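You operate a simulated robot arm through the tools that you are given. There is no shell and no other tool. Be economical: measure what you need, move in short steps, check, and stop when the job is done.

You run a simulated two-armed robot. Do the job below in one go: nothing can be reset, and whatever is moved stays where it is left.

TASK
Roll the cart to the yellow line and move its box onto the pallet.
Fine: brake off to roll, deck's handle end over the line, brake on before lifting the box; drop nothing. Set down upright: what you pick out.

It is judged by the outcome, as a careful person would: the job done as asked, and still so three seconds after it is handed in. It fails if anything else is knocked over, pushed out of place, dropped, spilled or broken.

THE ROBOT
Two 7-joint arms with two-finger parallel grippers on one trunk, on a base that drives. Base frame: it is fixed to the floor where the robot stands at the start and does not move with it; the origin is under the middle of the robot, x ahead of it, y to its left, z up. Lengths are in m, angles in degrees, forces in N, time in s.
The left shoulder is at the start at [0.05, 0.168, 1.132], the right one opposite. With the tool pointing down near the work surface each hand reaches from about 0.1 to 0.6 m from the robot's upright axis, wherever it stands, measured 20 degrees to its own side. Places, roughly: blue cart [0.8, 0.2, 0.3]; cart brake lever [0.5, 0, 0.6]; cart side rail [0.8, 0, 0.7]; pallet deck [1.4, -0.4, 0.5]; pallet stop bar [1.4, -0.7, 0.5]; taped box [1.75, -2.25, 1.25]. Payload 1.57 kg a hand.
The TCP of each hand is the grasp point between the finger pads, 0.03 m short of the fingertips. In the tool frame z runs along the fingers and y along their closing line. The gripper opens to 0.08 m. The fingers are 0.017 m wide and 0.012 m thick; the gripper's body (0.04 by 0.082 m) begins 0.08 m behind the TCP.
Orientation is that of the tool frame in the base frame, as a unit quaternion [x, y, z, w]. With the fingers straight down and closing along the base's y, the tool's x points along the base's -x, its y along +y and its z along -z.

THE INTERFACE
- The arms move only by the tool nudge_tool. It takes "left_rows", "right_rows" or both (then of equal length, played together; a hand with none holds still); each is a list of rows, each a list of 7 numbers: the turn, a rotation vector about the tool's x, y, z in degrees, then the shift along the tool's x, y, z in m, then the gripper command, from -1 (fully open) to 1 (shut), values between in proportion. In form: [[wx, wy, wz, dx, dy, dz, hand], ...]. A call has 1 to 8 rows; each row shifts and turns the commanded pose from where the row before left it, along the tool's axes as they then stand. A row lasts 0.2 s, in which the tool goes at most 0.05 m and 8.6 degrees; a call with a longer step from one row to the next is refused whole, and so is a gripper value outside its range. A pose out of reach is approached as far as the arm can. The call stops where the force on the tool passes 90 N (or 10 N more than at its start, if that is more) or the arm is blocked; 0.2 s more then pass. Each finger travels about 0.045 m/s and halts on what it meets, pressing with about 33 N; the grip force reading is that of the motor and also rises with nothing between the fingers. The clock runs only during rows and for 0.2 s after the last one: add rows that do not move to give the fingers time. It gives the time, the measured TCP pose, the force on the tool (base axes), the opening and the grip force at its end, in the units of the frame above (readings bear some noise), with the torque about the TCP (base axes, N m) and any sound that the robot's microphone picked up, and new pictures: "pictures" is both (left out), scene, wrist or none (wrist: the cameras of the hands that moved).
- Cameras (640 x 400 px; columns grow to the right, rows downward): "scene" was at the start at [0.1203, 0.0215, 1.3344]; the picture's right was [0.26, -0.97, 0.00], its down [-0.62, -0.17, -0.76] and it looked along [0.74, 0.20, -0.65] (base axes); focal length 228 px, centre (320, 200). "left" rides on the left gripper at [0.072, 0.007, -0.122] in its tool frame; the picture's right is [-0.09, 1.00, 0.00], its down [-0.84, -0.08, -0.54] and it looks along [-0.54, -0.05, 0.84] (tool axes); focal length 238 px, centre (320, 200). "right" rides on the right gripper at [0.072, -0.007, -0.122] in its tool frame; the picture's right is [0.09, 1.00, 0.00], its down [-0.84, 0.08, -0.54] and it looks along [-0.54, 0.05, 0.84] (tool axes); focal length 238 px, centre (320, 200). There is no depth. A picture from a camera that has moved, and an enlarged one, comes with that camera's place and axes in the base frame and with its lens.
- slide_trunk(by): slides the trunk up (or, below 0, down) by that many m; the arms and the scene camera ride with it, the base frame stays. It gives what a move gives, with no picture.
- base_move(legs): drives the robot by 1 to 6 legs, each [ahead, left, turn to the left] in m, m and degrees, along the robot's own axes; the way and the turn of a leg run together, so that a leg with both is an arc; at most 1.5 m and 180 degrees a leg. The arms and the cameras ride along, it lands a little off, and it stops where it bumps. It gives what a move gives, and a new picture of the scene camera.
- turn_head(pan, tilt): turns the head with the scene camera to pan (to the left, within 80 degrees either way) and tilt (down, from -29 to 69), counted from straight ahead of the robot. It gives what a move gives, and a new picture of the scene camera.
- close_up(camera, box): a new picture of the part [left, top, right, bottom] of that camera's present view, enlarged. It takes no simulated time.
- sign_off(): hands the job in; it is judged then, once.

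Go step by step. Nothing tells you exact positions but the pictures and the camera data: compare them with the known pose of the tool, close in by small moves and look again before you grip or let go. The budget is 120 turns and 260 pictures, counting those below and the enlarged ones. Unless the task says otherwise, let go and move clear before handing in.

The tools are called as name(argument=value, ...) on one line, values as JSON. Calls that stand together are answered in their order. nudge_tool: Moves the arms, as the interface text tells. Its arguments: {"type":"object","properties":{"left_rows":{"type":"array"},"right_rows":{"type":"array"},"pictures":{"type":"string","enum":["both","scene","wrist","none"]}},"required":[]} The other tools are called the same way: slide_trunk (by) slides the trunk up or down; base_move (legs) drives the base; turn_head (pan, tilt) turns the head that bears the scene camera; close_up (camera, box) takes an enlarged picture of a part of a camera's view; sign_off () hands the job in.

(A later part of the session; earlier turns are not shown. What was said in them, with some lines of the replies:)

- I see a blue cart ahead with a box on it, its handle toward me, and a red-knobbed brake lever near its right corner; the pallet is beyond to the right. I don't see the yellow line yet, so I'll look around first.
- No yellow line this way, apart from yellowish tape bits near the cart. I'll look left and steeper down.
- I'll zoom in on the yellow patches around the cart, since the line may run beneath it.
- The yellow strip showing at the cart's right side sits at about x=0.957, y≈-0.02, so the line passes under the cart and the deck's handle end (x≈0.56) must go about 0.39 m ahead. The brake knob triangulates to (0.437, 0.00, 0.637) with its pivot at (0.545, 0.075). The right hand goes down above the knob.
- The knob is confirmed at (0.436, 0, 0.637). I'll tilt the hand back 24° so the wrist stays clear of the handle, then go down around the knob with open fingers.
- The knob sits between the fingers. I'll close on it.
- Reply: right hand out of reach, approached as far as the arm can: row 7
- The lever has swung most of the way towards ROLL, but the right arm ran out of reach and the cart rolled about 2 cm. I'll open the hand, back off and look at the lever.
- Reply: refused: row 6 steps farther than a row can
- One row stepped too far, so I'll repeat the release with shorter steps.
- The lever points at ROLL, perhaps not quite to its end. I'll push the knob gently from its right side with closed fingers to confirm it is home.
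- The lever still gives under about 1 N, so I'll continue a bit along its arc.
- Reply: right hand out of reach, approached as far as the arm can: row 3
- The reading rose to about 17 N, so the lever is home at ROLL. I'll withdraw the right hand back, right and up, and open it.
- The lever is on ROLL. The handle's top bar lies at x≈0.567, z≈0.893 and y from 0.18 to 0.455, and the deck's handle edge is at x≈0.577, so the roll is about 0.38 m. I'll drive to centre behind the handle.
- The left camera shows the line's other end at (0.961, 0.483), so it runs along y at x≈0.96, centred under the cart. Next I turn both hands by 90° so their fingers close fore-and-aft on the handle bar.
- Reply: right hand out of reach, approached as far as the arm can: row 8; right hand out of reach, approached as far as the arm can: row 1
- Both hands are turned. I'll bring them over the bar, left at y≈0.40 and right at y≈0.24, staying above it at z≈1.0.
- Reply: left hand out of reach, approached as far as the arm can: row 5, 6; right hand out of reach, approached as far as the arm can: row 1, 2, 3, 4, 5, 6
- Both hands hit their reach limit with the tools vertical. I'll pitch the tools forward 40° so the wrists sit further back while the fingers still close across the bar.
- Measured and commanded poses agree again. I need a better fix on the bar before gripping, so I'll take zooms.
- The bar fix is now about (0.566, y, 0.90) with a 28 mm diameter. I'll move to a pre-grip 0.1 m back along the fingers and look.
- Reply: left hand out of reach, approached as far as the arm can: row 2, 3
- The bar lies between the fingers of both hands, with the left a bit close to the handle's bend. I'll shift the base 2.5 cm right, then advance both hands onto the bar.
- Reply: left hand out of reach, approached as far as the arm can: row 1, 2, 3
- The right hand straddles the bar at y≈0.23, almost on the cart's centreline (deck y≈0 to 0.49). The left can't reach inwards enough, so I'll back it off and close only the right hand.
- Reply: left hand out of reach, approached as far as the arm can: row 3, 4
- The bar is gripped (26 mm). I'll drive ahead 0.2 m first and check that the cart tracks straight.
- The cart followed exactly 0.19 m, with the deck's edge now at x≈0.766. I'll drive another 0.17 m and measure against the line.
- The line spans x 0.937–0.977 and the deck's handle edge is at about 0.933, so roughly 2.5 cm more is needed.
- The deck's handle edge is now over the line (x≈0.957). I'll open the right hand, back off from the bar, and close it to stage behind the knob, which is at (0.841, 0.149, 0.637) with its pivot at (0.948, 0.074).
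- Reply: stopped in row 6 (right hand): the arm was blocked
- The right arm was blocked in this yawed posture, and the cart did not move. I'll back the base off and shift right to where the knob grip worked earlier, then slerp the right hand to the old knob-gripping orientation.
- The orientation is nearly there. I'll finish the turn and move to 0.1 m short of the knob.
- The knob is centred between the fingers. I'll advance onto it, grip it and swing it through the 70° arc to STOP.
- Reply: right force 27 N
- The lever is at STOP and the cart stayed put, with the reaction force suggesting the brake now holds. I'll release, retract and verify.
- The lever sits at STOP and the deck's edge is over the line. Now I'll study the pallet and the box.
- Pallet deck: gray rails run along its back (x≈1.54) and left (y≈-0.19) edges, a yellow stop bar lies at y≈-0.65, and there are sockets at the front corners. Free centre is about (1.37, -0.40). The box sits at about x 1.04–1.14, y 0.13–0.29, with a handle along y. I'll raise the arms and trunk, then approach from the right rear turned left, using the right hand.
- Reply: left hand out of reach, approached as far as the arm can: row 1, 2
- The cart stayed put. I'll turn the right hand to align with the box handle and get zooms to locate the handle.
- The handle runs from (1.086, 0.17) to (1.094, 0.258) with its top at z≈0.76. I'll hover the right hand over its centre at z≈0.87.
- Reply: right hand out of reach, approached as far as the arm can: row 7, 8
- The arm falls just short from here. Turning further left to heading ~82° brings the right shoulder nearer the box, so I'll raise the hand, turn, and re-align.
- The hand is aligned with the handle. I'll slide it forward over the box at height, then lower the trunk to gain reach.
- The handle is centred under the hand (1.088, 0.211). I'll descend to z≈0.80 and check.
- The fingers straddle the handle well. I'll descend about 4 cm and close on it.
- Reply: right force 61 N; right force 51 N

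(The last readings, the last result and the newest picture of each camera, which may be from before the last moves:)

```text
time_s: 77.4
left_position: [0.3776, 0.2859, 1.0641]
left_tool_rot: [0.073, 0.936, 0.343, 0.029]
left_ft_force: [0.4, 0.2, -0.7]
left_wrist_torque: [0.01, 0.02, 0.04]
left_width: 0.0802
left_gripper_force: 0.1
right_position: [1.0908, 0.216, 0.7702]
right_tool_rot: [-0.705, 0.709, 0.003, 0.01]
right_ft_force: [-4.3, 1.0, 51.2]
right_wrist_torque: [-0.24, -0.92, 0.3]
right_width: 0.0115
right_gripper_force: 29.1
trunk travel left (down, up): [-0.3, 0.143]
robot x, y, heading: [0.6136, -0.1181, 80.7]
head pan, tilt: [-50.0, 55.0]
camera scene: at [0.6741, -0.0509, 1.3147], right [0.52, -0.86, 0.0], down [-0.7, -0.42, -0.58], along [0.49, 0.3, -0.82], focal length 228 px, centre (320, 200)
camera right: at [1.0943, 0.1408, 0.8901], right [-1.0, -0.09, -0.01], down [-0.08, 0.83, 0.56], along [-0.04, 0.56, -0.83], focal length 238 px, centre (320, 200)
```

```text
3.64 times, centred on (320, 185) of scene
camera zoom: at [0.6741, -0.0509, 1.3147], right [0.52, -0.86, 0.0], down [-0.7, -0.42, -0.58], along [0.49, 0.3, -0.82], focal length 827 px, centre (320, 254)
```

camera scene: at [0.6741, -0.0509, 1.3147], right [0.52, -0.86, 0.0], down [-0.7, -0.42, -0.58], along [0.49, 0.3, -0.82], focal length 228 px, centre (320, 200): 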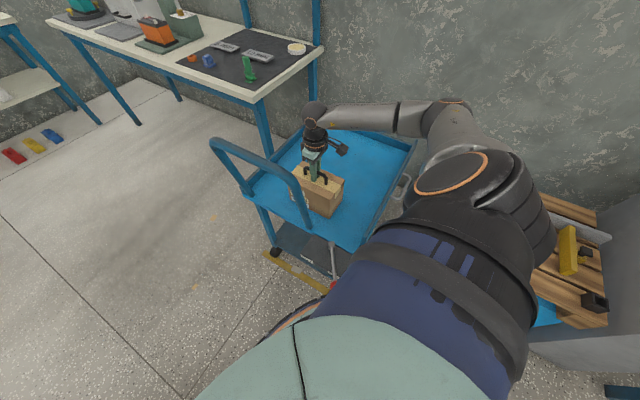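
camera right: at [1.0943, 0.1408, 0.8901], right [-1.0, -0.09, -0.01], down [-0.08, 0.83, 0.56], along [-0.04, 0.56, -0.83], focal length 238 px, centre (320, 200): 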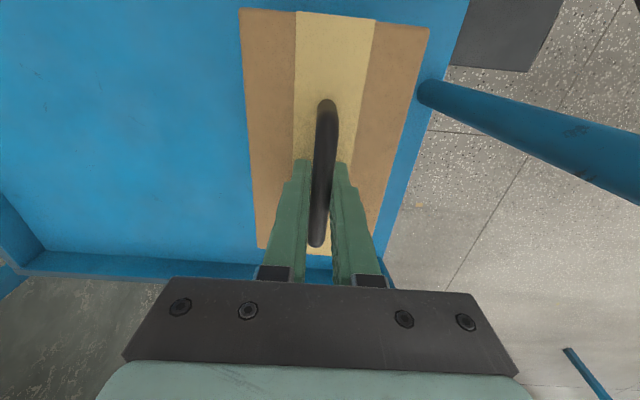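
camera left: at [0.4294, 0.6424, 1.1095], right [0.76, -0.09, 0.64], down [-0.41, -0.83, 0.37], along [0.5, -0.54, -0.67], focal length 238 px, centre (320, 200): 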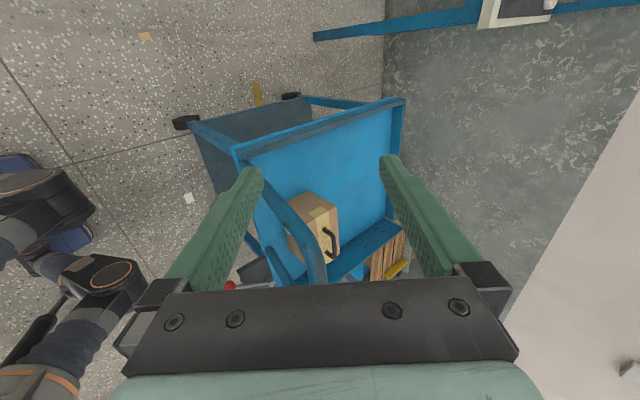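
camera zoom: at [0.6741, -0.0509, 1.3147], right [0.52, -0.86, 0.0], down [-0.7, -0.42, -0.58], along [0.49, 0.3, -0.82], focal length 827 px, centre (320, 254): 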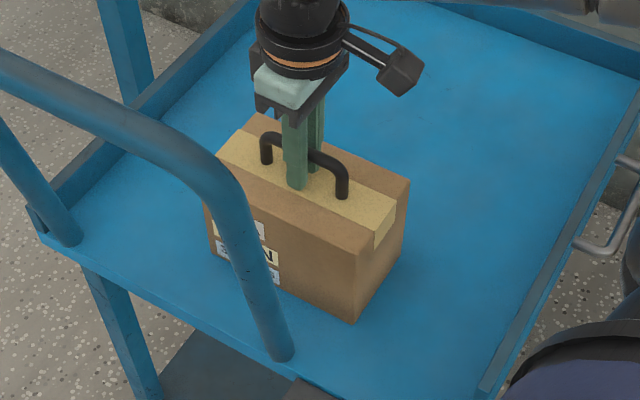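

The handle is gripped (11.5 mm wide), with the fingertips just touching the box top. I'll lift slowly 4 cm and read the load.

nudge_tool(right_rows=[[0, 0, 0, 0, 0, -0.01, 1], [0, 0, 0, 0, 0, -0.01, 1], [0, 0, 0, 0, 0, -0.015, 1], [0, 0, 0, 0, 0, -0.015, 1], [0, 0, 0, 0, 0, 0, 1]])

close_up(camera="scene", box=[260, 130, 380, 240])

```text
time_s: 78.6
left_position: [0.3806, 0.2887, 1.0657]
left_tool_rot: [0.074, 0.937, 0.34, 0.026]
left_ft_force: [-0.2, -0.1, -0.1]
left_wrist_torque: [0.0, 0.02, 0.0]
left_width: 0.0799
left_gripper_force: 0.0
right_position: [1.0871, 0.2123, 0.8089]
right_tool_rot: [-0.706, 0.708, -0.001, -0.002]
right_ft_force: [0.3, 0.1, -17.6]
right_wrist_torque: [-0.03, 0.0, -0.02]
right_width: 0.0116
right_gripper_force: 29.2
trunk travel left (down, up): [-0.3, 0.143]
robot x, y, heading: [0.6068, -0.1204, 81.2]
head pan, tilt: [-50.0, 55.0]
camera scene: at [0.6796, -0.0474, 1.314], right [0.52, -0.86, 0.0], down [-0.7, -0.42, -0.57], along [0.49, 0.29, -0.82], focal length 228 px, centre (320, 200)
camera right: at [1.0934, 0.1403, 0.9308], right [-1.0, -0.09, 0.0], down [-0.07, 0.84, 0.54], along [-0.05, 0.54, -0.84], focal length 238 px, centre (320, 200)
```

scene: 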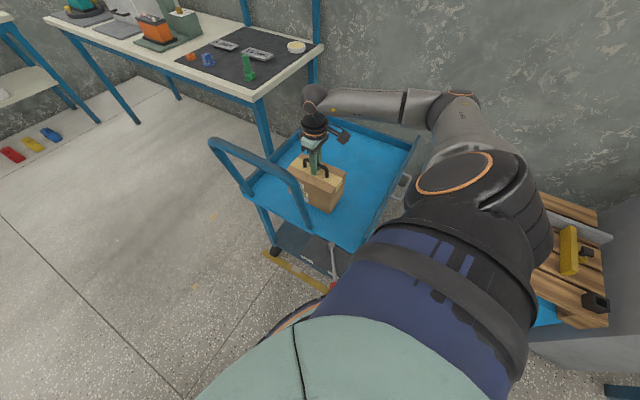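
right: 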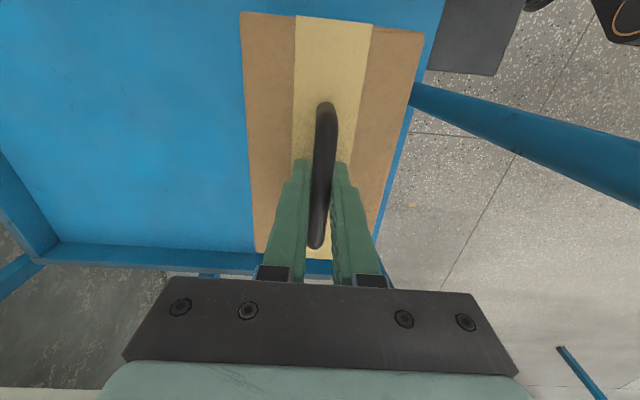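

```text
3.64 times, centred on (320, 185) of scene
camera zoom: at [0.6796, -0.0474, 1.314], right [0.52, -0.86, 0.0], down [-0.7, -0.42, -0.57], along [0.49, 0.29, -0.82], focal length 827 px, centre (320, 254)
```

zoom: 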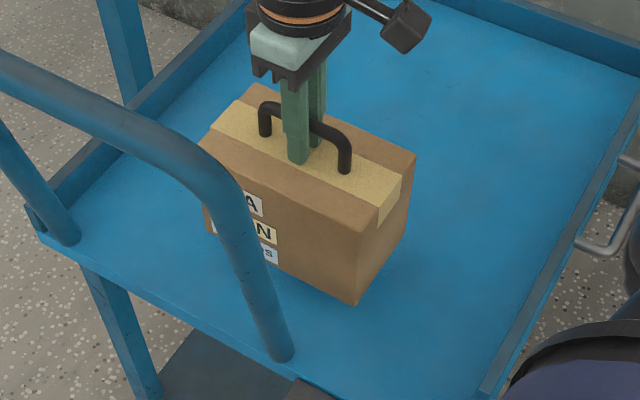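

The box hangs level, but the load reads about 17.6 N, slightly above one hand's rated payload. I'll lift a little more and hold, to see whether the grip or the arm gives.

nudge_tool(right_rows=[[0, 0, 0, 0, 0, -0.015, 1], [0, 0, 0, 0, 0, -0.015, 1], [0, 0, 0, 0, 0, 0, 1], [0, 0, 0, 0, 0, 0, 1], [0, 0, 0, 0, 0, 0, 1], [0, 0, 0, 0, 0, 0, 1], [0, 0, 0, 0, 0, 0, 1], [0, 0, 0, 0, 0, 0, 1]])

close_up(camera="scene", box=[260, 130, 380, 240])

```text
time_s: 80.4
left_position: [0.3813, 0.2891, 1.0646]
left_tool_rot: [0.074, 0.938, 0.339, 0.026]
left_ft_force: [0.2, -0.2, -1.2]
left_wrist_torque: [0.01, 0.04, -0.01]
left_width: 0.0801
left_gripper_force: 0.0
right_position: [1.0879, 0.2123, 0.8392]
right_tool_rot: [-0.706, 0.708, -0.001, -0.002]
right_ft_force: [-0.8, -0.2, -17.8]
right_wrist_torque: [-0.02, 0.02, 0.03]
right_width: 0.0118
right_gripper_force: 29.2
trunk travel left (down, up): [-0.3, 0.143]
robot x, y, heading: [0.6133, -0.1231, 81.0]
head pan, tilt: [-50.0, 55.0]
camera scene: at [0.6795, -0.0474, 1.314], right [0.52, -0.86, 0.0], down [-0.7, -0.42, -0.57], along [0.49, 0.29, -0.82], focal length 228 px, centre (320, 200)
camera right: at [1.0936, 0.1403, 0.9612], right [-1.0, -0.09, 0.0], down [-0.07, 0.84, 0.54], along [-0.05, 0.54, -0.84], focal length 238 px, centre (320, 200)
```

scene: 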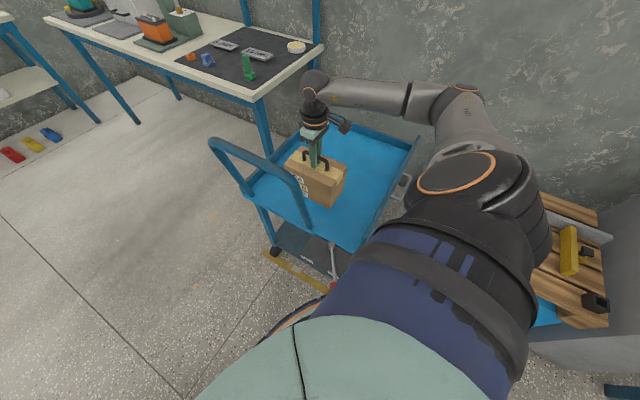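
right: 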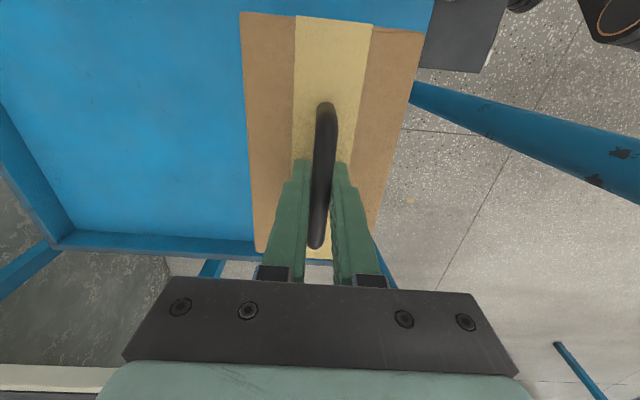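

```text
3.64 times, centred on (320, 185) of scene
camera zoom: at [0.6795, -0.0474, 1.314], right [0.52, -0.86, 0.0], down [-0.7, -0.42, -0.57], along [0.49, 0.29, -0.82], focal length 827 px, centre (320, 254)
```

zoom: 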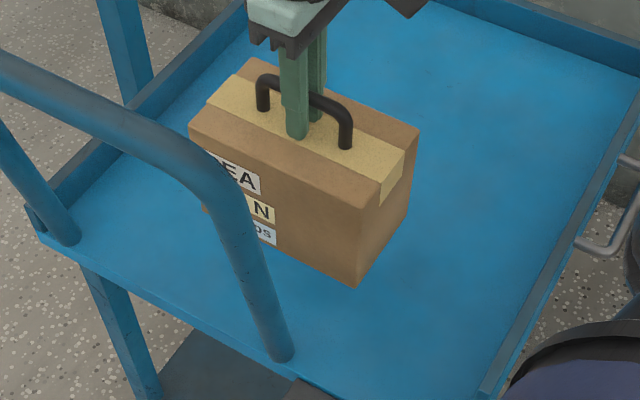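

No sag and no slip after holding still. I'll raise the box further and back the robot straight away (−y), over the cart's side lip.

nudge_tool(right_rows=[[0, 0, 0, 0, 0, -0.015, 1], [0, 0, 0, 0, 0, -0.02, 1], [0, 0, 0, 0, 0, -0.02, 1], [0, 0, 0, 0, 0, -0.02, 1], [0, 0, 0, 0, 0, -0.01, 1], [0, 0, 0, 0, 0, 0, 1]], pictures="none")

base_move(legs=[[-0.1, -0.016, 0], [-0.1, -0.016, 0], [-0.1, -0.016, 0], [-0.1, -0.016, 0]])

```text
time_s: 81.8
left_position: [0.3812, 0.288, 1.0653]
left_tool_rot: [0.073, 0.937, 0.34, 0.027]
left_ft_force: [-0.3, -0.1, 0.1]
left_wrist_torque: [0.0, 0.02, 0.01]
left_width: 0.08
left_gripper_force: 0.1
right_position: [1.0872, 0.2122, 0.9222]
right_tool_rot: [-0.706, 0.708, 0.0, -0.001]
right_ft_force: [0.8, -0.3, -18.1]
right_wrist_torque: [-0.04, -0.02, 0.03]
right_width: 0.0118
right_gripper_force: 29.0
trunk travel left (down, up): [-0.3, 0.143]
robot x, y, heading: [0.6108, -0.1249, 81.1]
head pan, tilt: [-50.0, 55.0]
```

```text
time_s: 85.2
left_position: [0.3787, -0.1238, 1.0642]
left_tool_rot: [0.073, 0.937, 0.34, 0.027]
left_ft_force: [-1.2, -0.5, 0.1]
left_wrist_torque: [0.02, -0.02, -0.02]
left_width: 0.0802
left_gripper_force: 0.2
right_position: [1.0861, -0.1999, 0.9235]
right_tool_rot: [-0.706, 0.708, 0.001, -0.001]
right_ft_force: [-0.3, 0.1, -16.8]
right_wrist_torque: [-0.01, -0.01, 0.0]
right_width: 0.0118
right_gripper_force: 29.1
trunk travel left (down, up): [-0.3, 0.143]
robot x, y, heading: [0.6132, -0.5361, 81.3]
head pan, tilt: [-50.0, 55.0]
camera scene: at [0.6786, -0.4596, 1.3141], right [0.52, -0.86, 0.0], down [-0.7, -0.42, -0.57], along [0.49, 0.3, -0.82], focal length 228 px, centre (320, 200)
```

scene: 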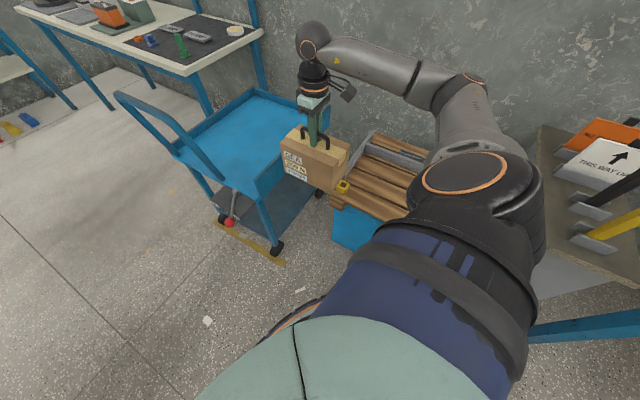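

The box is clear of the cart. I'll draw it in closer to the body before turning toward the pallet.

nudge_tool(right_rows=[[0, 0, 0, -0.0069, 0.02, 0, 1], [0, 0, 0, -0.0069, 0.036, 0, 1], [0, 0, 0, -0.0069, 0.038, 0, 1], [0, 0, 0, -0.0069, 0.038, 0, 1], [0, 0, 0, -0.0069, 0.038, 0, 1], [0, 0, 0, -0.0069, 0.038, 0, 1], [0, 0, 0, -0.0069, 0.036, 0, 1], [0, 0, 0, -0.0069, 0.015, 0, 1]], pictures="none")

base_move(legs=[[0, 0, -40], [0, 0, -41]])

turn_head(pan=-5, tilt=50)

```text
time_s: 87.0
left_position: [0.3785, -0.1223, 1.0634]
left_tool_rot: [0.074, 0.937, 0.339, 0.028]
left_ft_force: [-0.4, -0.7, -0.1]
left_wrist_torque: [0.0, -0.01, 0.04]
left_width: 0.08
left_gripper_force: 0.1
right_position: [0.8261, -0.1434, 0.9229]
right_tool_rot: [-0.706, 0.709, -0.002, -0.002]
right_ft_force: [-0.2, 0.4, -17.6]
right_wrist_torque: [-0.05, -0.1, -0.02]
right_width: 0.0114
right_gripper_force: 29.2
trunk travel left (down, up): [-0.3, 0.143]
robot x, y, heading: [0.6124, -0.5394, 80.8]
head pan, tilt: [-50.0, 55.0]
```

```text
time_s: 91.2
left_position: [0.987, -0.2481, 1.0636]
left_tool_rot: [0.67, 0.66, 0.239, 0.242]
left_ft_force: [0.2, 0.1, -0.2]
left_wrist_torque: [0.04, -0.03, -0.01]
left_width: 0.08
left_gripper_force: 0.1
right_position: [1.0298, -0.694, 0.9226]
right_tool_rot: [-0.07, 0.998, 0.0, -0.002]
right_ft_force: [0.4, -0.5, -17.4]
right_wrist_torque: [-0.02, 0.04, -0.03]
right_width: 0.0118
right_gripper_force: 28.7
trunk travel left (down, up): [-0.3, 0.143]
robot x, y, heading: [0.6082, -0.5331, -0.8]
head pan, tilt: [-50.0, 55.0]
camera scene: at [0.6961, -0.5933, 1.3141], right [-0.77, -0.63, 0.0], down [-0.52, 0.63, -0.57], along [0.36, -0.44, -0.82], focal length 228 px, centre (320, 200)
```

scene: 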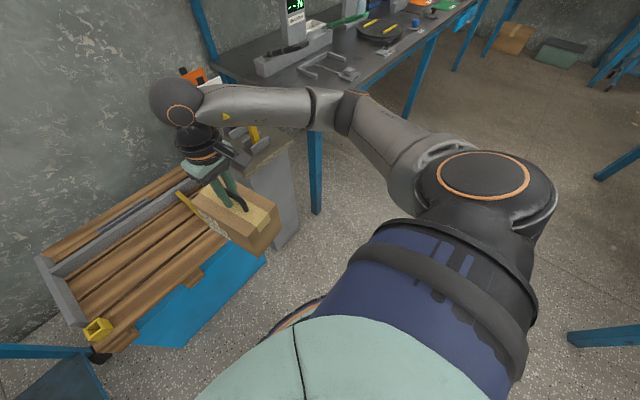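

```text
time_s: 92.3
left_position: [0.9873, -0.2489, 1.0641]
left_tool_rot: [0.669, 0.661, 0.239, 0.243]
left_ft_force: [-0.4, 0.6, -0.3]
left_wrist_torque: [-0.03, -0.04, 0.0]
left_width: 0.0798
left_gripper_force: 0.1
right_position: [1.0299, -0.6934, 0.9234]
right_tool_rot: [-0.07, 0.998, 0.001, -0.003]
right_ft_force: [0.0, 0.0, -17.4]
right_wrist_torque: [-0.02, 0.07, -0.02]
right_width: 0.0121
right_gripper_force: 29.2
trunk travel left (down, up): [-0.3, 0.143]
robot x, y, heading: [0.6107, -0.5395, -0.9]
head pan, tilt: [-5.0, 50.0]
camera scene: at [0.7271, -0.5451, 1.3206], right [-0.1, -0.99, 0.0], down [-0.76, 0.08, -0.64], along [0.64, -0.06, -0.77], focal length 228 px, centre (320, 200)
```

scene: 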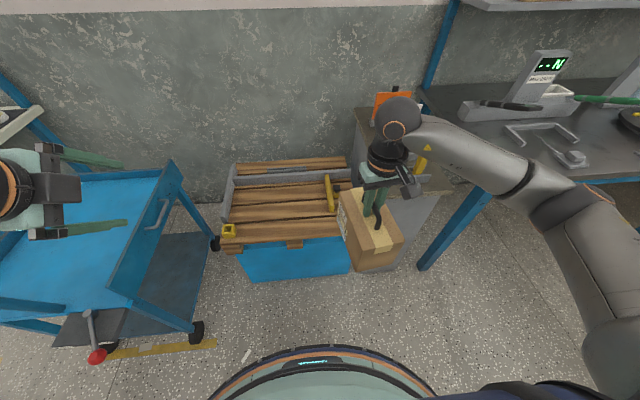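

Now facing the pallet with the box at (1.03, -0.69), well in hand. I'll zoom in to measure the pallet's free area.

close_up(camera="scene", box=[200, 140, 420, 290])

close_up(camera="left", box=[0, 0, 640, 400])

close_up(camera="right", box=[0, 0, 640, 400])

```text
2.67 times, centred on (310, 215) of scene
camera zoom: at [0.7271, -0.5451, 1.3206], right [-0.1, -0.99, 0.0], down [-0.76, 0.08, -0.64], along [0.64, -0.06, -0.77], focal length 607 px, centre (347, 160)
```

zoom: 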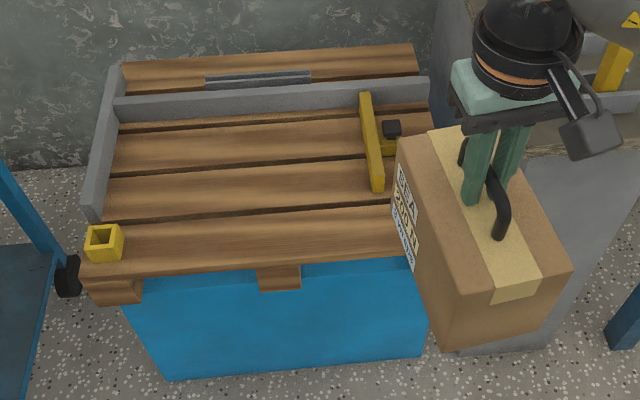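

```text
1.00 times, centred on (320, 200) of left
camera zoom: at [0.9148, -0.1745, 1.161], right [0.76, -0.1, 0.64], down [-0.42, -0.83, 0.37], along [0.49, -0.55, -0.68], focal length 238 px, centre (320, 200)
```

zoom: 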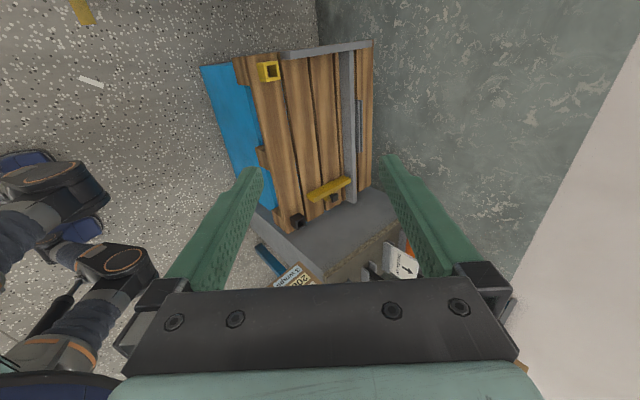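

```text
1.00 times, centred on (320, 200) of right
camera zoom: at [0.9596, -0.7102, 1.0442], right [-0.23, 0.97, 0.0], down [0.82, 0.19, 0.54], along [0.52, 0.12, -0.84], focal length 238 px, centre (320, 200)
```

zoom: 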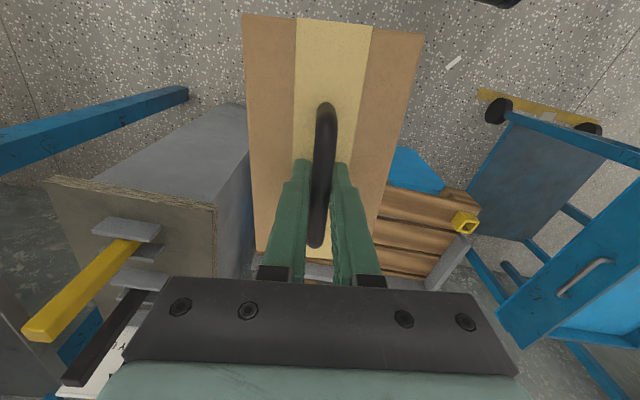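

The pallet deck is at z≈0.51–0.54. Its free area spans x 1.22–1.52 and y −0.20 to −0.63, between the left rail and the stop bar. I'll carry the box high over to (1.33, −0.53) and look.

base_move(legs=[[0, 0.16, 0], [0.15, 0, 0.5], [0.15, 0, 0.4]])

slide_trunk(by=-0.06)

close_up(camera="right", box=[0, 0, 640, 400])

```text
time_s: 95.7
left_position: [1.2811, -0.0798, 1.0635]
left_tool_rot: [0.664, 0.666, 0.242, 0.24]
left_ft_force: [0.7, 0.6, 0.7]
left_wrist_torque: [0.01, 0.0, 0.01]
left_width: 0.0799
left_gripper_force: 0.1
right_position: [1.3313, -0.524, 0.9232]
right_tool_rot: [-0.079, 0.997, -0.001, -0.003]
right_ft_force: [0.1, -0.4, -18.2]
right_wrist_torque: [-0.01, 0.03, 0.0]
right_width: 0.0117
right_gripper_force: 29.4
trunk travel left (down, up): [-0.3, 0.143]
robot x, y, heading: [0.9115, -0.3738, 0.3]
head pan, tilt: [-5.0, 50.0]
camera scene: at [1.026, -0.3817, 1.3205], right [-0.08, -1.0, 0.0], down [-0.76, 0.06, -0.64], along [0.64, -0.05, -0.77], focal length 228 px, centre (320, 200)
```

scene: 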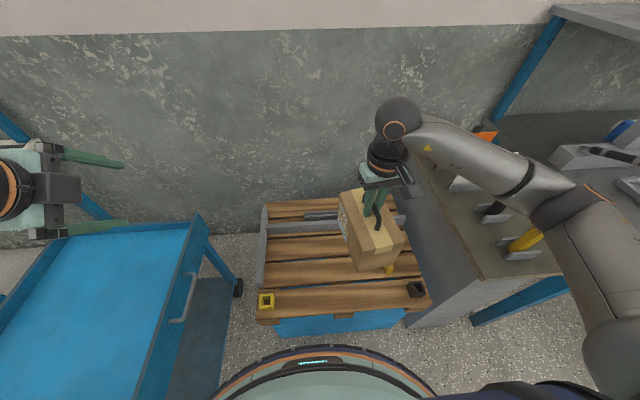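

```text
time_s: 96.7
left_position: [1.2797, -0.08, 1.0038]
left_tool_rot: [0.664, 0.666, 0.24, 0.24]
left_ft_force: [-0.2, -0.9, 0.2]
left_wrist_torque: [0.0, 0.02, 0.01]
left_width: 0.08
left_gripper_force: 0.1
right_position: [1.3301, -0.5239, 0.8636]
right_tool_rot: [-0.078, 0.997, 0.0, -0.003]
right_ft_force: [-0.7, 0.1, -17.3]
right_wrist_torque: [0.04, 0.03, -0.01]
right_width: 0.0116
right_gripper_force: 29.6
trunk travel left (down, up): [-0.24, 0.203]
robot x, y, heading: [0.9053, -0.3754, 0.2]
head pan, tilt: [-5.0, 50.0]
```

```text
1.00 times, centred on (320, 200) of right
camera zoom: at [1.2604, -0.5428, 0.9842], right [-0.25, 0.97, 0.0], down [0.82, 0.21, 0.54], along [0.52, 0.13, -0.84], focal length 238 px, centre (320, 200)
```

zoom: 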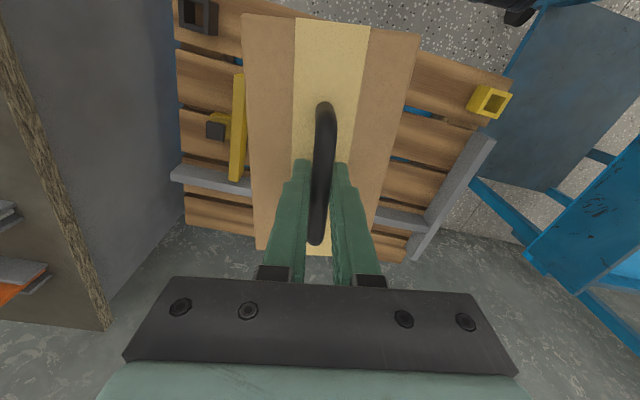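

The box is over the pallet. I'll straighten it by 9°, centre it at (1.365, −0.42), and lower part way.

nudge_tool(right_rows=[[0, 0, 4.5, -0.005, 0.015, 0, 1], [0, 0, 4.5, -0.007, 0.022, 0, 1], [0, 0, 0, -0.007, 0.022, 0, 1], [0, 0, 0, -0.007, 0.022, 0.01, 1], [0, 0, 0, -0.007, 0.022, 0.02, 1], [0, 0, 0, 0, 0, 0.03, 1], [0, 0, 0, 0, 0, 0.03, 1], [0, 0, 0, 0, 0, 0, 1]])

close_up(camera="scene", box=[230, 170, 450, 340])

close_up(camera="left", box=[160, 20, 480, 300])

```text
time_s: 98.5
left_position: [1.2799, -0.0794, 1.0022]
left_tool_rot: [0.663, 0.667, 0.24, 0.241]
left_ft_force: [1.0, -0.1, 0.9]
left_wrist_torque: [0.02, 0.02, -0.01]
left_width: 0.0799
left_gripper_force: 0.0
right_position: [1.3599, -0.4195, 0.7713]
right_tool_rot: [-0.001, 1.0, 0.001, -0.002]
right_ft_force: [-0.2, -0.7, -17.8]
right_wrist_torque: [0.0, 0.05, 0.02]
right_width: 0.0118
right_gripper_force: 29.0
trunk travel left (down, up): [-0.24, 0.203]
robot x, y, heading: [0.9056, -0.3715, 0.4]
head pan, tilt: [-5.0, 50.0]
camera scene: at [1.0252, -0.3813, 1.2606], right [-0.08, -1.0, 0.0], down [-0.76, 0.06, -0.64], along [0.64, -0.05, -0.77], focal length 228 px, centre (320, 200)
camera right: at [1.2875, -0.4274, 0.8931], right [-0.09, 1.0, 0.0], down [0.84, 0.08, 0.54], along [0.54, 0.05, -0.84], focal length 238 px, centre (320, 200)
```

scene: 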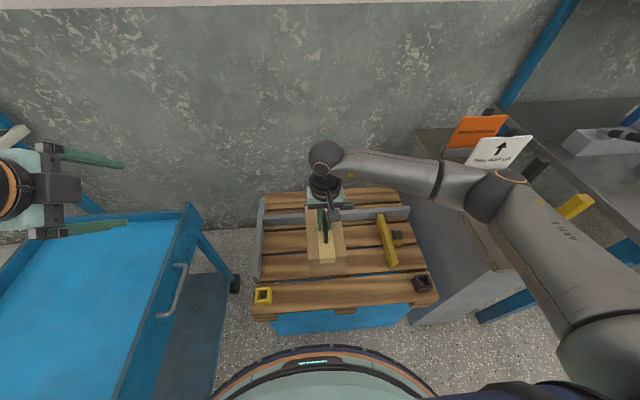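
right: 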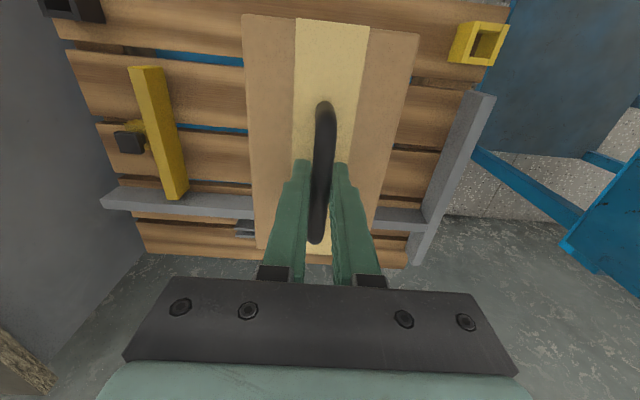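

```text
2.35 times, centred on (340, 255) of scene
camera zoom: at [1.0252, -0.3813, 1.2606], right [-0.08, -1.0, 0.0], down [-0.76, 0.06, -0.64], along [0.64, -0.05, -0.77], focal length 535 px, centre (273, 71)
```

zoom: 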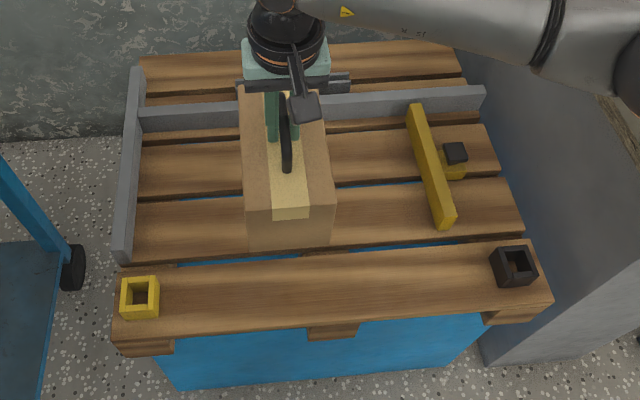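

```text
1.43 times, centred on (320, 160) of left
camera zoom: at [1.2064, -0.0077, 1.1009], right [0.77, -0.09, 0.64], down [-0.4, -0.84, 0.37], along [0.5, -0.54, -0.68], focal length 340 px, centre (320, 257)
```

zoom: 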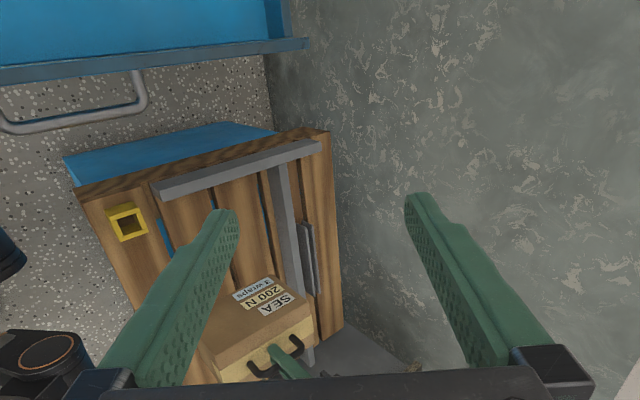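

The placement is clear on all sides: box x 1.27–1.44, rail at 1.52, stop bar and sockets well off. I'll lower in small steps while watching the load.

nudge_tool(right_rows=[[0, 0, 0, 0, 0, 0.015, 1], [0, 0, 0, 0, 0, 0.015, 1], [0, 0, 0, 0, 0, 0.015, 1], [0, 0, 0, 0, 0, 0.01, 1], [0, 0, 0, 0, 0, 0, 1]])

close_up(camera="left", box=[160, 100, 420, 300])

close_up(camera="scene", box=[230, 170, 450, 340])

```text
time_s: 99.7
left_position: [1.2811, -0.08, 1.004]
left_tool_rot: [0.663, 0.666, 0.24, 0.241]
left_ft_force: [0.4, 0.1, -0.2]
left_wrist_torque: [-0.01, -0.03, 0.02]
left_width: 0.0798
left_gripper_force: 0.1
right_position: [1.3589, -0.4203, 0.7154]
right_tool_rot: [0.0, 1.0, -0.001, -0.003]
right_ft_force: [0.2, 0.2, -17.4]
right_wrist_torque: [0.0, 0.07, 0.0]
right_width: 0.0114
right_gripper_force: 29.2
trunk travel left (down, up): [-0.24, 0.203]
robot x, y, heading: [0.9096, -0.3746, 0.2]
head pan, tilt: [-5.0, 50.0]
camera scene: at [1.0252, -0.3814, 1.2606], right [-0.08, -1.0, 0.0], down [-0.76, 0.06, -0.64], along [0.64, -0.05, -0.77], focal length 228 px, centre (320, 200)
camera right: at [1.2874, -0.4276, 0.8384], right [-0.09, 1.0, 0.0], down [0.84, 0.08, 0.54], along [0.54, 0.05, -0.84], focal length 238 px, centre (320, 200)
```

scene: 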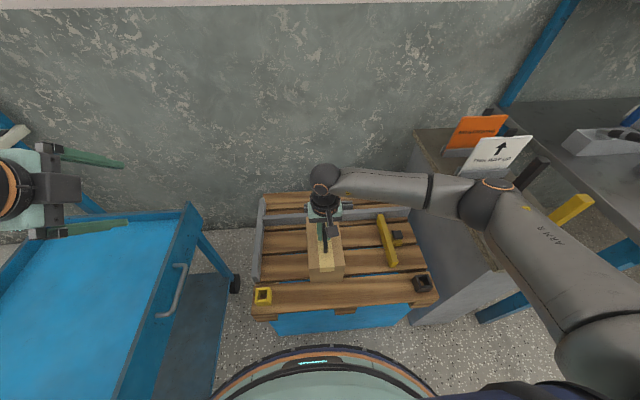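
right: 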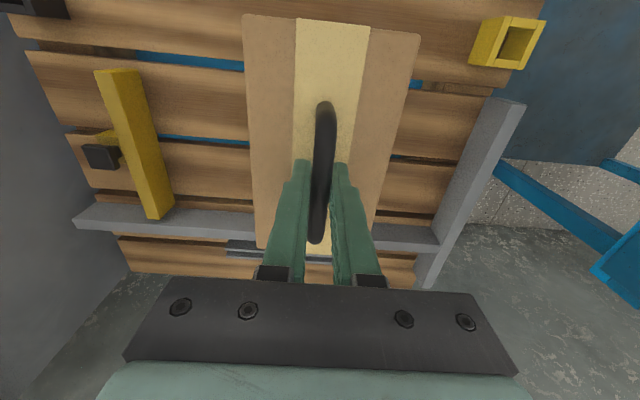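

```text
2.00 times, centred on (290, 200) of left
camera zoom: at [1.2064, -0.0077, 1.1009], right [0.77, -0.09, 0.64], down [-0.4, -0.84, 0.37], along [0.5, -0.54, -0.68], focal length 477 px, centre (380, 200)
```

zoom: 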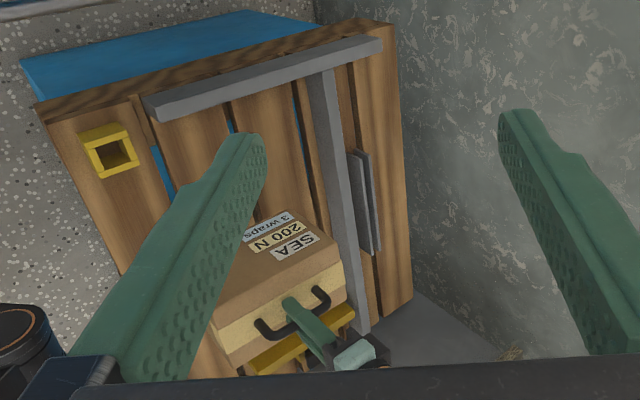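

```text
2.35 times, centred on (340, 255) of scene
camera zoom: at [1.0252, -0.3814, 1.2606], right [-0.08, -1.0, 0.0], down [-0.76, 0.06, -0.64], along [0.64, -0.05, -0.77], focal length 535 px, centre (273, 71)
```

zoom: 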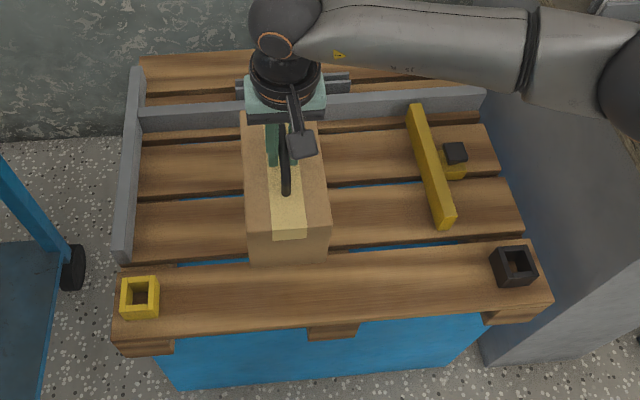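

The full load is still on the hand, with a few centimetres to go. I'll keep lowering gently.

nudge_tool(right_rows=[[0, 0, 0, 0, 0, 0.008, 1], [0, 0, 0, 0, 0, 0.008, 1], [0, 0, 0, 0, 0, 0.006, 1], [0, 0, 0, 0, 0, 0, 1]], pictures="none")

```text
time_s: 100.7
left_position: [1.2799, -0.079, 1.0049]
left_tool_rot: [0.663, 0.666, 0.24, 0.241]
left_ft_force: [0.5, 0.8, -0.3]
left_wrist_torque: [0.01, 0.02, 0.0]
left_width: 0.0801
left_gripper_force: 0.0
right_position: [1.3587, -0.4187, 0.695]
right_tool_rot: [0.0, 1.0, 0.0, -0.004]
right_ft_force: [0.2, -0.3, -17.6]
right_wrist_torque: [0.02, 0.05, -0.02]
right_width: 0.0117
right_gripper_force: 29.2
trunk travel left (down, up): [-0.24, 0.203]
robot x, y, heading: [0.9032, -0.375, 0.4]
head pan, tilt: [-5.0, 50.0]
```

nudge_tool(right_rows=[[0, 0, 0, 0, 0, 0.006, 1], [0, 0, 0, 0, 0, 0.006, 1], [0, 0, 0, 0, 0, 0, 1]], pictures="none")

close_up(camera="scene", box=[280, 190, 400, 300])

```text
time_s: 101.5
left_position: [1.2793, -0.0794, 1.0036]
left_tool_rot: [0.663, 0.666, 0.241, 0.241]
left_ft_force: [-0.1, 0.2, -0.5]
left_wrist_torque: [0.02, -0.01, 0.03]
left_width: 0.0799
left_gripper_force: 0.0
right_position: [1.3566, -0.4191, 0.6833]
right_tool_rot: [-0.002, 1.0, 0.0, -0.002]
right_ft_force: [0.2, 0.3, -17.3]
right_wrist_torque: [-0.04, 0.06, -0.03]
right_width: 0.0116
right_gripper_force: 28.5
trunk travel left (down, up): [-0.24, 0.203]
robot x, y, heading: [0.9046, -0.3737, 0.3]
head pan, tilt: [-5.0, 50.0]
```

```text
3.64 times, centred on (340, 245) of scene
camera zoom: at [1.0252, -0.3814, 1.2606], right [-0.08, -1.0, 0.0], down [-0.76, 0.06, -0.64], along [0.64, -0.05, -0.77], focal length 827 px, centre (247, 36)
```

zoom: 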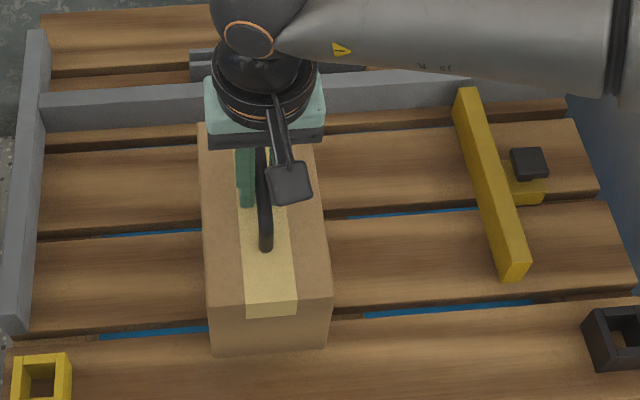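

nudge_tool(right_rows=[[0, 0, 0, 0, 0, 0.006, 1], [0, 0, 0, 0, 0, 0.006, 1], [0, 0, 0, 0, 0, 0, 1]], pictures="none")

```text
time_s: 102.3
left_position: [1.2807, -0.0796, 1.0037]
left_tool_rot: [0.664, 0.666, 0.241, 0.241]
left_ft_force: [-0.3, -0.6, -0.3]
left_wrist_torque: [0.0, 0.02, 0.02]
left_width: 0.0799
left_gripper_force: 0.0
right_position: [1.3583, -0.4195, 0.6697]
right_tool_rot: [0.0, 1.0, -0.001, -0.003]
right_ft_force: [-0.2, -0.7, -17.1]
right_wrist_torque: [0.0, 0.05, 0.01]
right_width: 0.0118
right_gripper_force: 29.0
trunk travel left (down, up): [-0.24, 0.203]
robot x, y, heading: [0.909, -0.3711, 0.4]
head pan, tilt: [-5.0, 50.0]
```

The hand still carries the full weight. I'll continue in 5 mm steps.

nudge_tool(right_rows=[[0, 0, 0, 0, 0, 0.005, 1], [0, 0, 0, 0, 0, 0.005, 1], [0, 0, 0, 0, 0, 0, 1]], pictures="none")

nudge_tool(right_rows=[[0, 0, 0, 0, 0, 0.004, 1], [0, 0, 0, 0, 0, 0.004, 1], [0, 0, 0, 0, 0, 0, 1]], pictures="none")

```text
time_s: 103.1
left_position: [1.2804, -0.0798, 1.004]
left_tool_rot: [0.664, 0.666, 0.241, 0.241]
left_ft_force: [0.1, -0.1, 0.2]
left_wrist_torque: [0.03, -0.02, -0.01]
left_width: 0.0799
left_gripper_force: 0.1
right_position: [1.3591, -0.4186, 0.663]
right_tool_rot: [0.0, 1.0, 0.0, -0.003]
right_ft_force: [-0.8, 0.8, -16.9]
right_wrist_torque: [0.01, 0.03, 0.01]
right_width: 0.0118
right_gripper_force: 28.8
trunk travel left (down, up): [-0.24, 0.203]
robot x, y, heading: [0.9091, -0.373, 0.6]
head pan, tilt: [-5.0, 50.0]
```

```text
time_s: 103.9
left_position: [1.2808, -0.0802, 1.0049]
left_tool_rot: [0.663, 0.666, 0.241, 0.241]
left_ft_force: [-0.4, -0.1, 0.0]
left_wrist_torque: [0.02, -0.02, -0.01]
left_width: 0.0799
left_gripper_force: 0.1
right_position: [1.3597, -0.4211, 0.6563]
right_tool_rot: [0.0, 1.0, 0.0, 0.0]
right_ft_force: [3.4, -3.8, 0.8]
right_wrist_torque: [0.0, 0.92, 0.11]
right_width: 0.012
right_gripper_force: 29.1
trunk travel left (down, up): [-0.24, 0.203]
robot x, y, heading: [0.9102, -0.3728, 0.4]
head pan, tilt: [-5.0, 50.0]
```

The load dropped to about zero, so the box rests on the deck. I'll check before letting go.

close_up(camera="scene", box=[260, 180, 440, 310])

close_up(camera="left", box=[160, 100, 420, 300])

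```text
3.08 times, centred on (350, 245) of scene
camera zoom: at [1.0243, -0.3815, 1.2609], right [-0.08, -1.0, 0.0], down [-0.76, 0.06, -0.64], along [0.64, -0.05, -0.77], focal length 700 px, centre (228, 62)
```

zoom: 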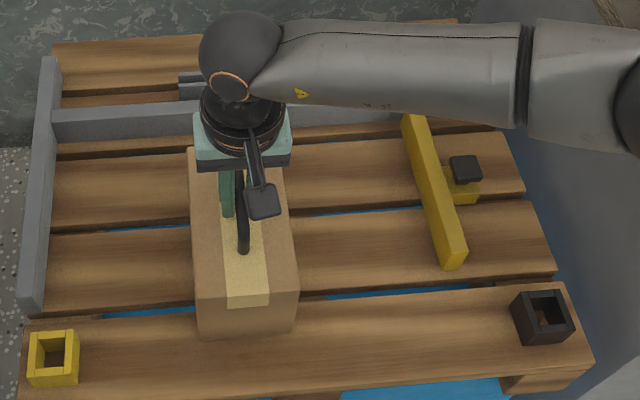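

```text
2.00 times, centred on (290, 200) of left
camera zoom: at [1.2057, -0.0078, 1.1015], right [0.76, -0.09, 0.64], down [-0.4, -0.84, 0.37], along [0.5, -0.54, -0.68], focal length 477 px, centre (380, 200)
```

zoom: 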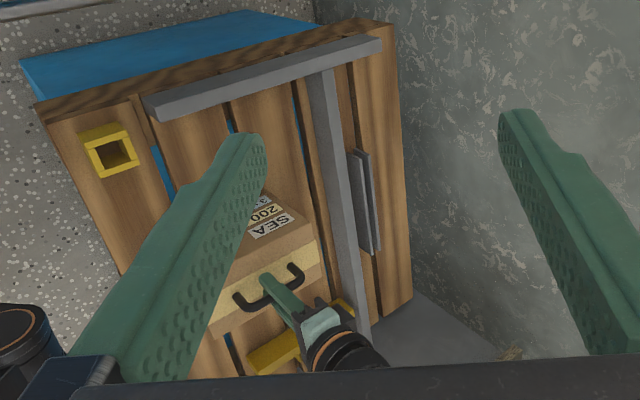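

The box sits squarely upright on the slats. I'll open the fingers, then lift straight up.

nudge_tool(right_rows=[[0, 0, 0, 0, 0, 0, 0.5], [0, 0, 0, 0, 0, 0, -0.2], [0, 0, 0, 0, 0, 0, -0.6], [0, 0, 0, 0, 0, 0, -0.6], [0, 0, 0, 0, 0, 0, -0.6]], pictures="wrist")

```text
time_s: 105.1
left_position: [1.2787, -0.0792, 1.0035]
left_tool_rot: [0.664, 0.666, 0.241, 0.242]
left_ft_force: [0.2, 0.2, -1.0]
left_wrist_torque: [0.04, 0.01, 0.04]
left_width: 0.0799
left_gripper_force: 0.1
right_position: [1.3582, -0.4204, 0.6556]
right_tool_rot: [0.0, 1.0, 0.0, -0.002]
right_ft_force: [-0.7, -0.5, -0.3]
right_wrist_torque: [-0.02, 0.03, 0.04]
right_width: 0.064
right_gripper_force: 0.1
trunk travel left (down, up): [-0.24, 0.203]
robot x, y, heading: [0.9091, -0.3738, 0.4]
head pan, tilt: [-5.0, 50.0]
camera right: at [1.2863, -0.4278, 0.7762], right [-0.09, 1.0, 0.0], down [0.84, 0.08, 0.54], along [0.54, 0.05, -0.84], focal length 238 px, centre (320, 200)
```

right: 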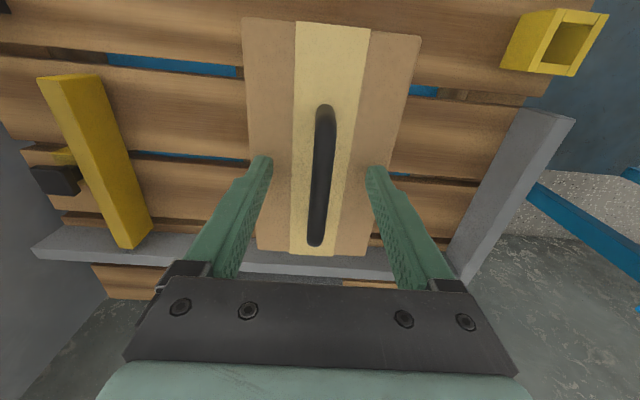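

The handle is free with no force on the hand. I'll go straight up, then back the base away.

nudge_tool(right_rows=[[0, 0, 0, 0, 0, -0.03, -0.6], [0, 0, 0, 0, 0, -0.045, -0.6], [0, 0, 0, 0, 0, -0.045, -0.6], [0, 0, 0, 0, 0, -0.045, -0.6], [0, 0, 0, 0, 0, -0.045, -0.6], [0, 0, 0, 0, 0, -0.045, -0.6]], pictures="none")

base_move(legs=[[-0.35, 0, 0]])

turn_head(pan=15, tilt=42)

```text
time_s: 106.5
left_position: [1.2797, -0.0794, 1.0048]
left_tool_rot: [0.663, 0.666, 0.241, 0.241]
left_ft_force: [-0.2, 0.6, -0.1]
left_wrist_torque: [0.01, 0.01, 0.01]
left_width: 0.0801
left_gripper_force: 0.0
right_position: [1.3569, -0.4201, 0.9076]
right_tool_rot: [0.0, 1.0, -0.001, -0.002]
right_ft_force: [0.3, 0.4, 0.2]
right_wrist_torque: [0.0, -0.01, -0.02]
right_width: 0.064
right_gripper_force: 0.0
trunk travel left (down, up): [-0.24, 0.203]
robot x, y, heading: [0.907, -0.3734, 0.2]
head pan, tilt: [-5.0, 50.0]
```

```text
time_s: 108.8
left_position: [0.9368, -0.0817, 1.0041]
left_tool_rot: [0.664, 0.665, 0.241, 0.241]
left_ft_force: [-0.8, -0.3, 0.4]
left_wrist_torque: [0.0, 0.0, 0.02]
left_width: 0.0801
left_gripper_force: 0.0
right_position: [1.015, -0.4205, 0.9091]
right_tool_rot: [0.0, 1.0, 0.0, -0.002]
right_ft_force: [0.2, 0.3, -0.6]
right_wrist_torque: [0.0, -0.01, -0.01]
right_width: 0.0639
right_gripper_force: 0.0
trunk travel left (down, up): [-0.24, 0.203]
robot x, y, heading: [0.5657, -0.3752, 0.3]
head pan, tilt: [-5.0, 50.0]
camera scene: at [0.6811, -0.3828, 1.2608], right [-0.08, -1.0, 0.0], down [-0.76, 0.06, -0.64], along [0.64, -0.05, -0.77], focal length 228 px, centre (320, 200)
```

scene: 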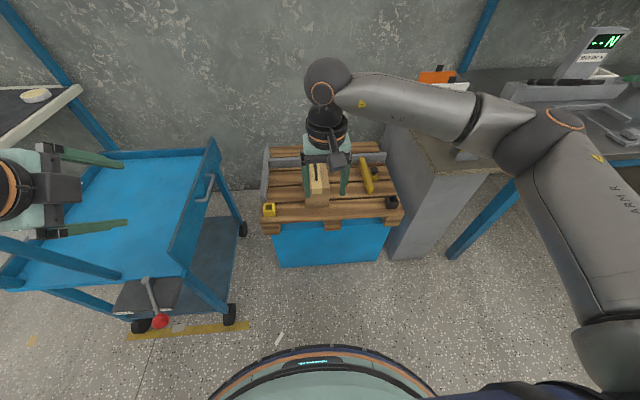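

```text
time_s: 109.6
left_position: [0.9372, -0.0813, 1.0044]
left_tool_rot: [0.664, 0.666, 0.241, 0.241]
left_ft_force: [0.2, 0.3, 0.3]
left_wrist_torque: [0.03, 0.02, -0.02]
left_width: 0.0798
left_gripper_force: 0.0
right_position: [1.0147, -0.4212, 0.908]
right_tool_rot: [0.0, 1.0, 0.0, -0.002]
right_ft_force: [-0.4, 0.5, 0.0]
right_wrist_torque: [0.0, 0.0, 0.01]
right_width: 0.0639
right_gripper_force: 0.2
trunk travel left (down, up): [-0.24, 0.203]
robot x, y, heading: [0.5678, -0.3774, 0.2]
head pan, tilt: [15.0, 42.0]
camera scene: at [0.6853, -0.3544, 1.272], right [0.26, -0.97, 0.0], down [-0.65, -0.18, -0.74], along [0.72, 0.19, -0.67], focal length 228 px, centre (320, 200)
```

scene: 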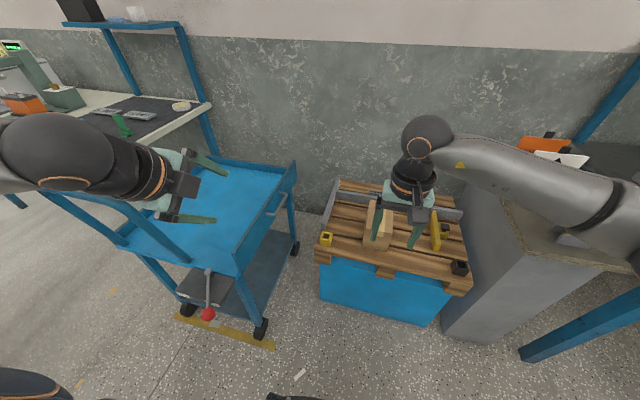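

The box stands on the pallet and the knob computes to the STOP position (0.85, 0.00). One last close look at both.

close_up(camera="scene", box=[120, 150, 300, 360])

close_up(camera="scene", box=[310, 170, 480, 330])

```text
1.90 times, centred on (210, 255) of scene
camera zoom: at [0.6853, -0.3544, 1.272], right [0.26, -0.97, 0.0], down [-0.65, -0.18, -0.74], along [0.72, 0.19, -0.67], focal length 433 px, centre (530, 95)
```

zoom: 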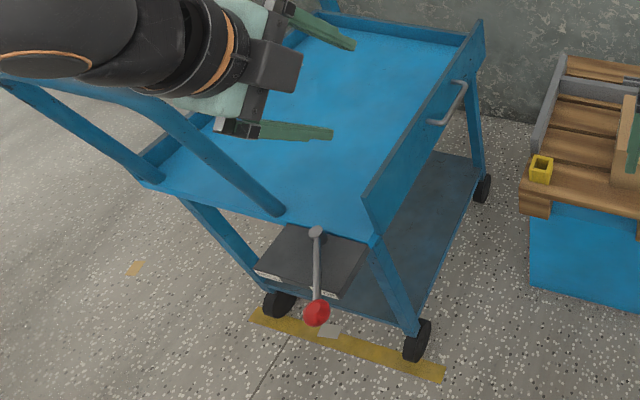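

```text
2.50 times, centred on (395, 250) of scene
camera zoom: at [0.6853, -0.3544, 1.272], right [0.26, -0.97, 0.0], down [-0.65, -0.18, -0.74], along [0.72, 0.19, -0.67], focal length 569 px, centre (132, 75)
```

zoom: 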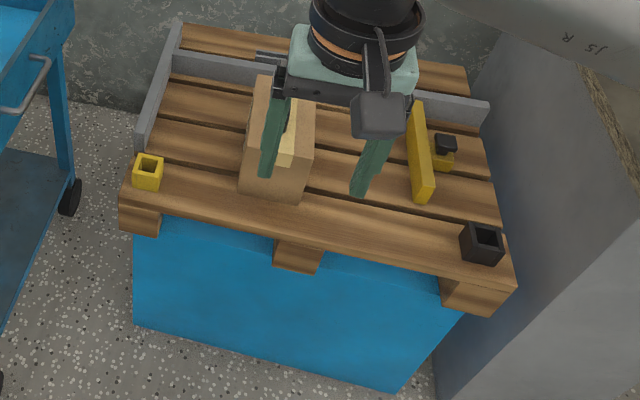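

The cart's handle edge is over the yellow line with the brake on STOP. The box stands upright and free on the pallet, and both hands are clear.

sign_off()

```text
The job is handed in.
```

I rolled the cart forward until the deck's handle end was over the yellow line, set the brake to STOP, and moved the box onto the pallet. The box is upright and nothing was dropped or knocked over.

The box weighed about 1.8 kg, slightly over the 1.57 kg rating for one hand. I carried it with the right hand only, and the grip held without slipping.
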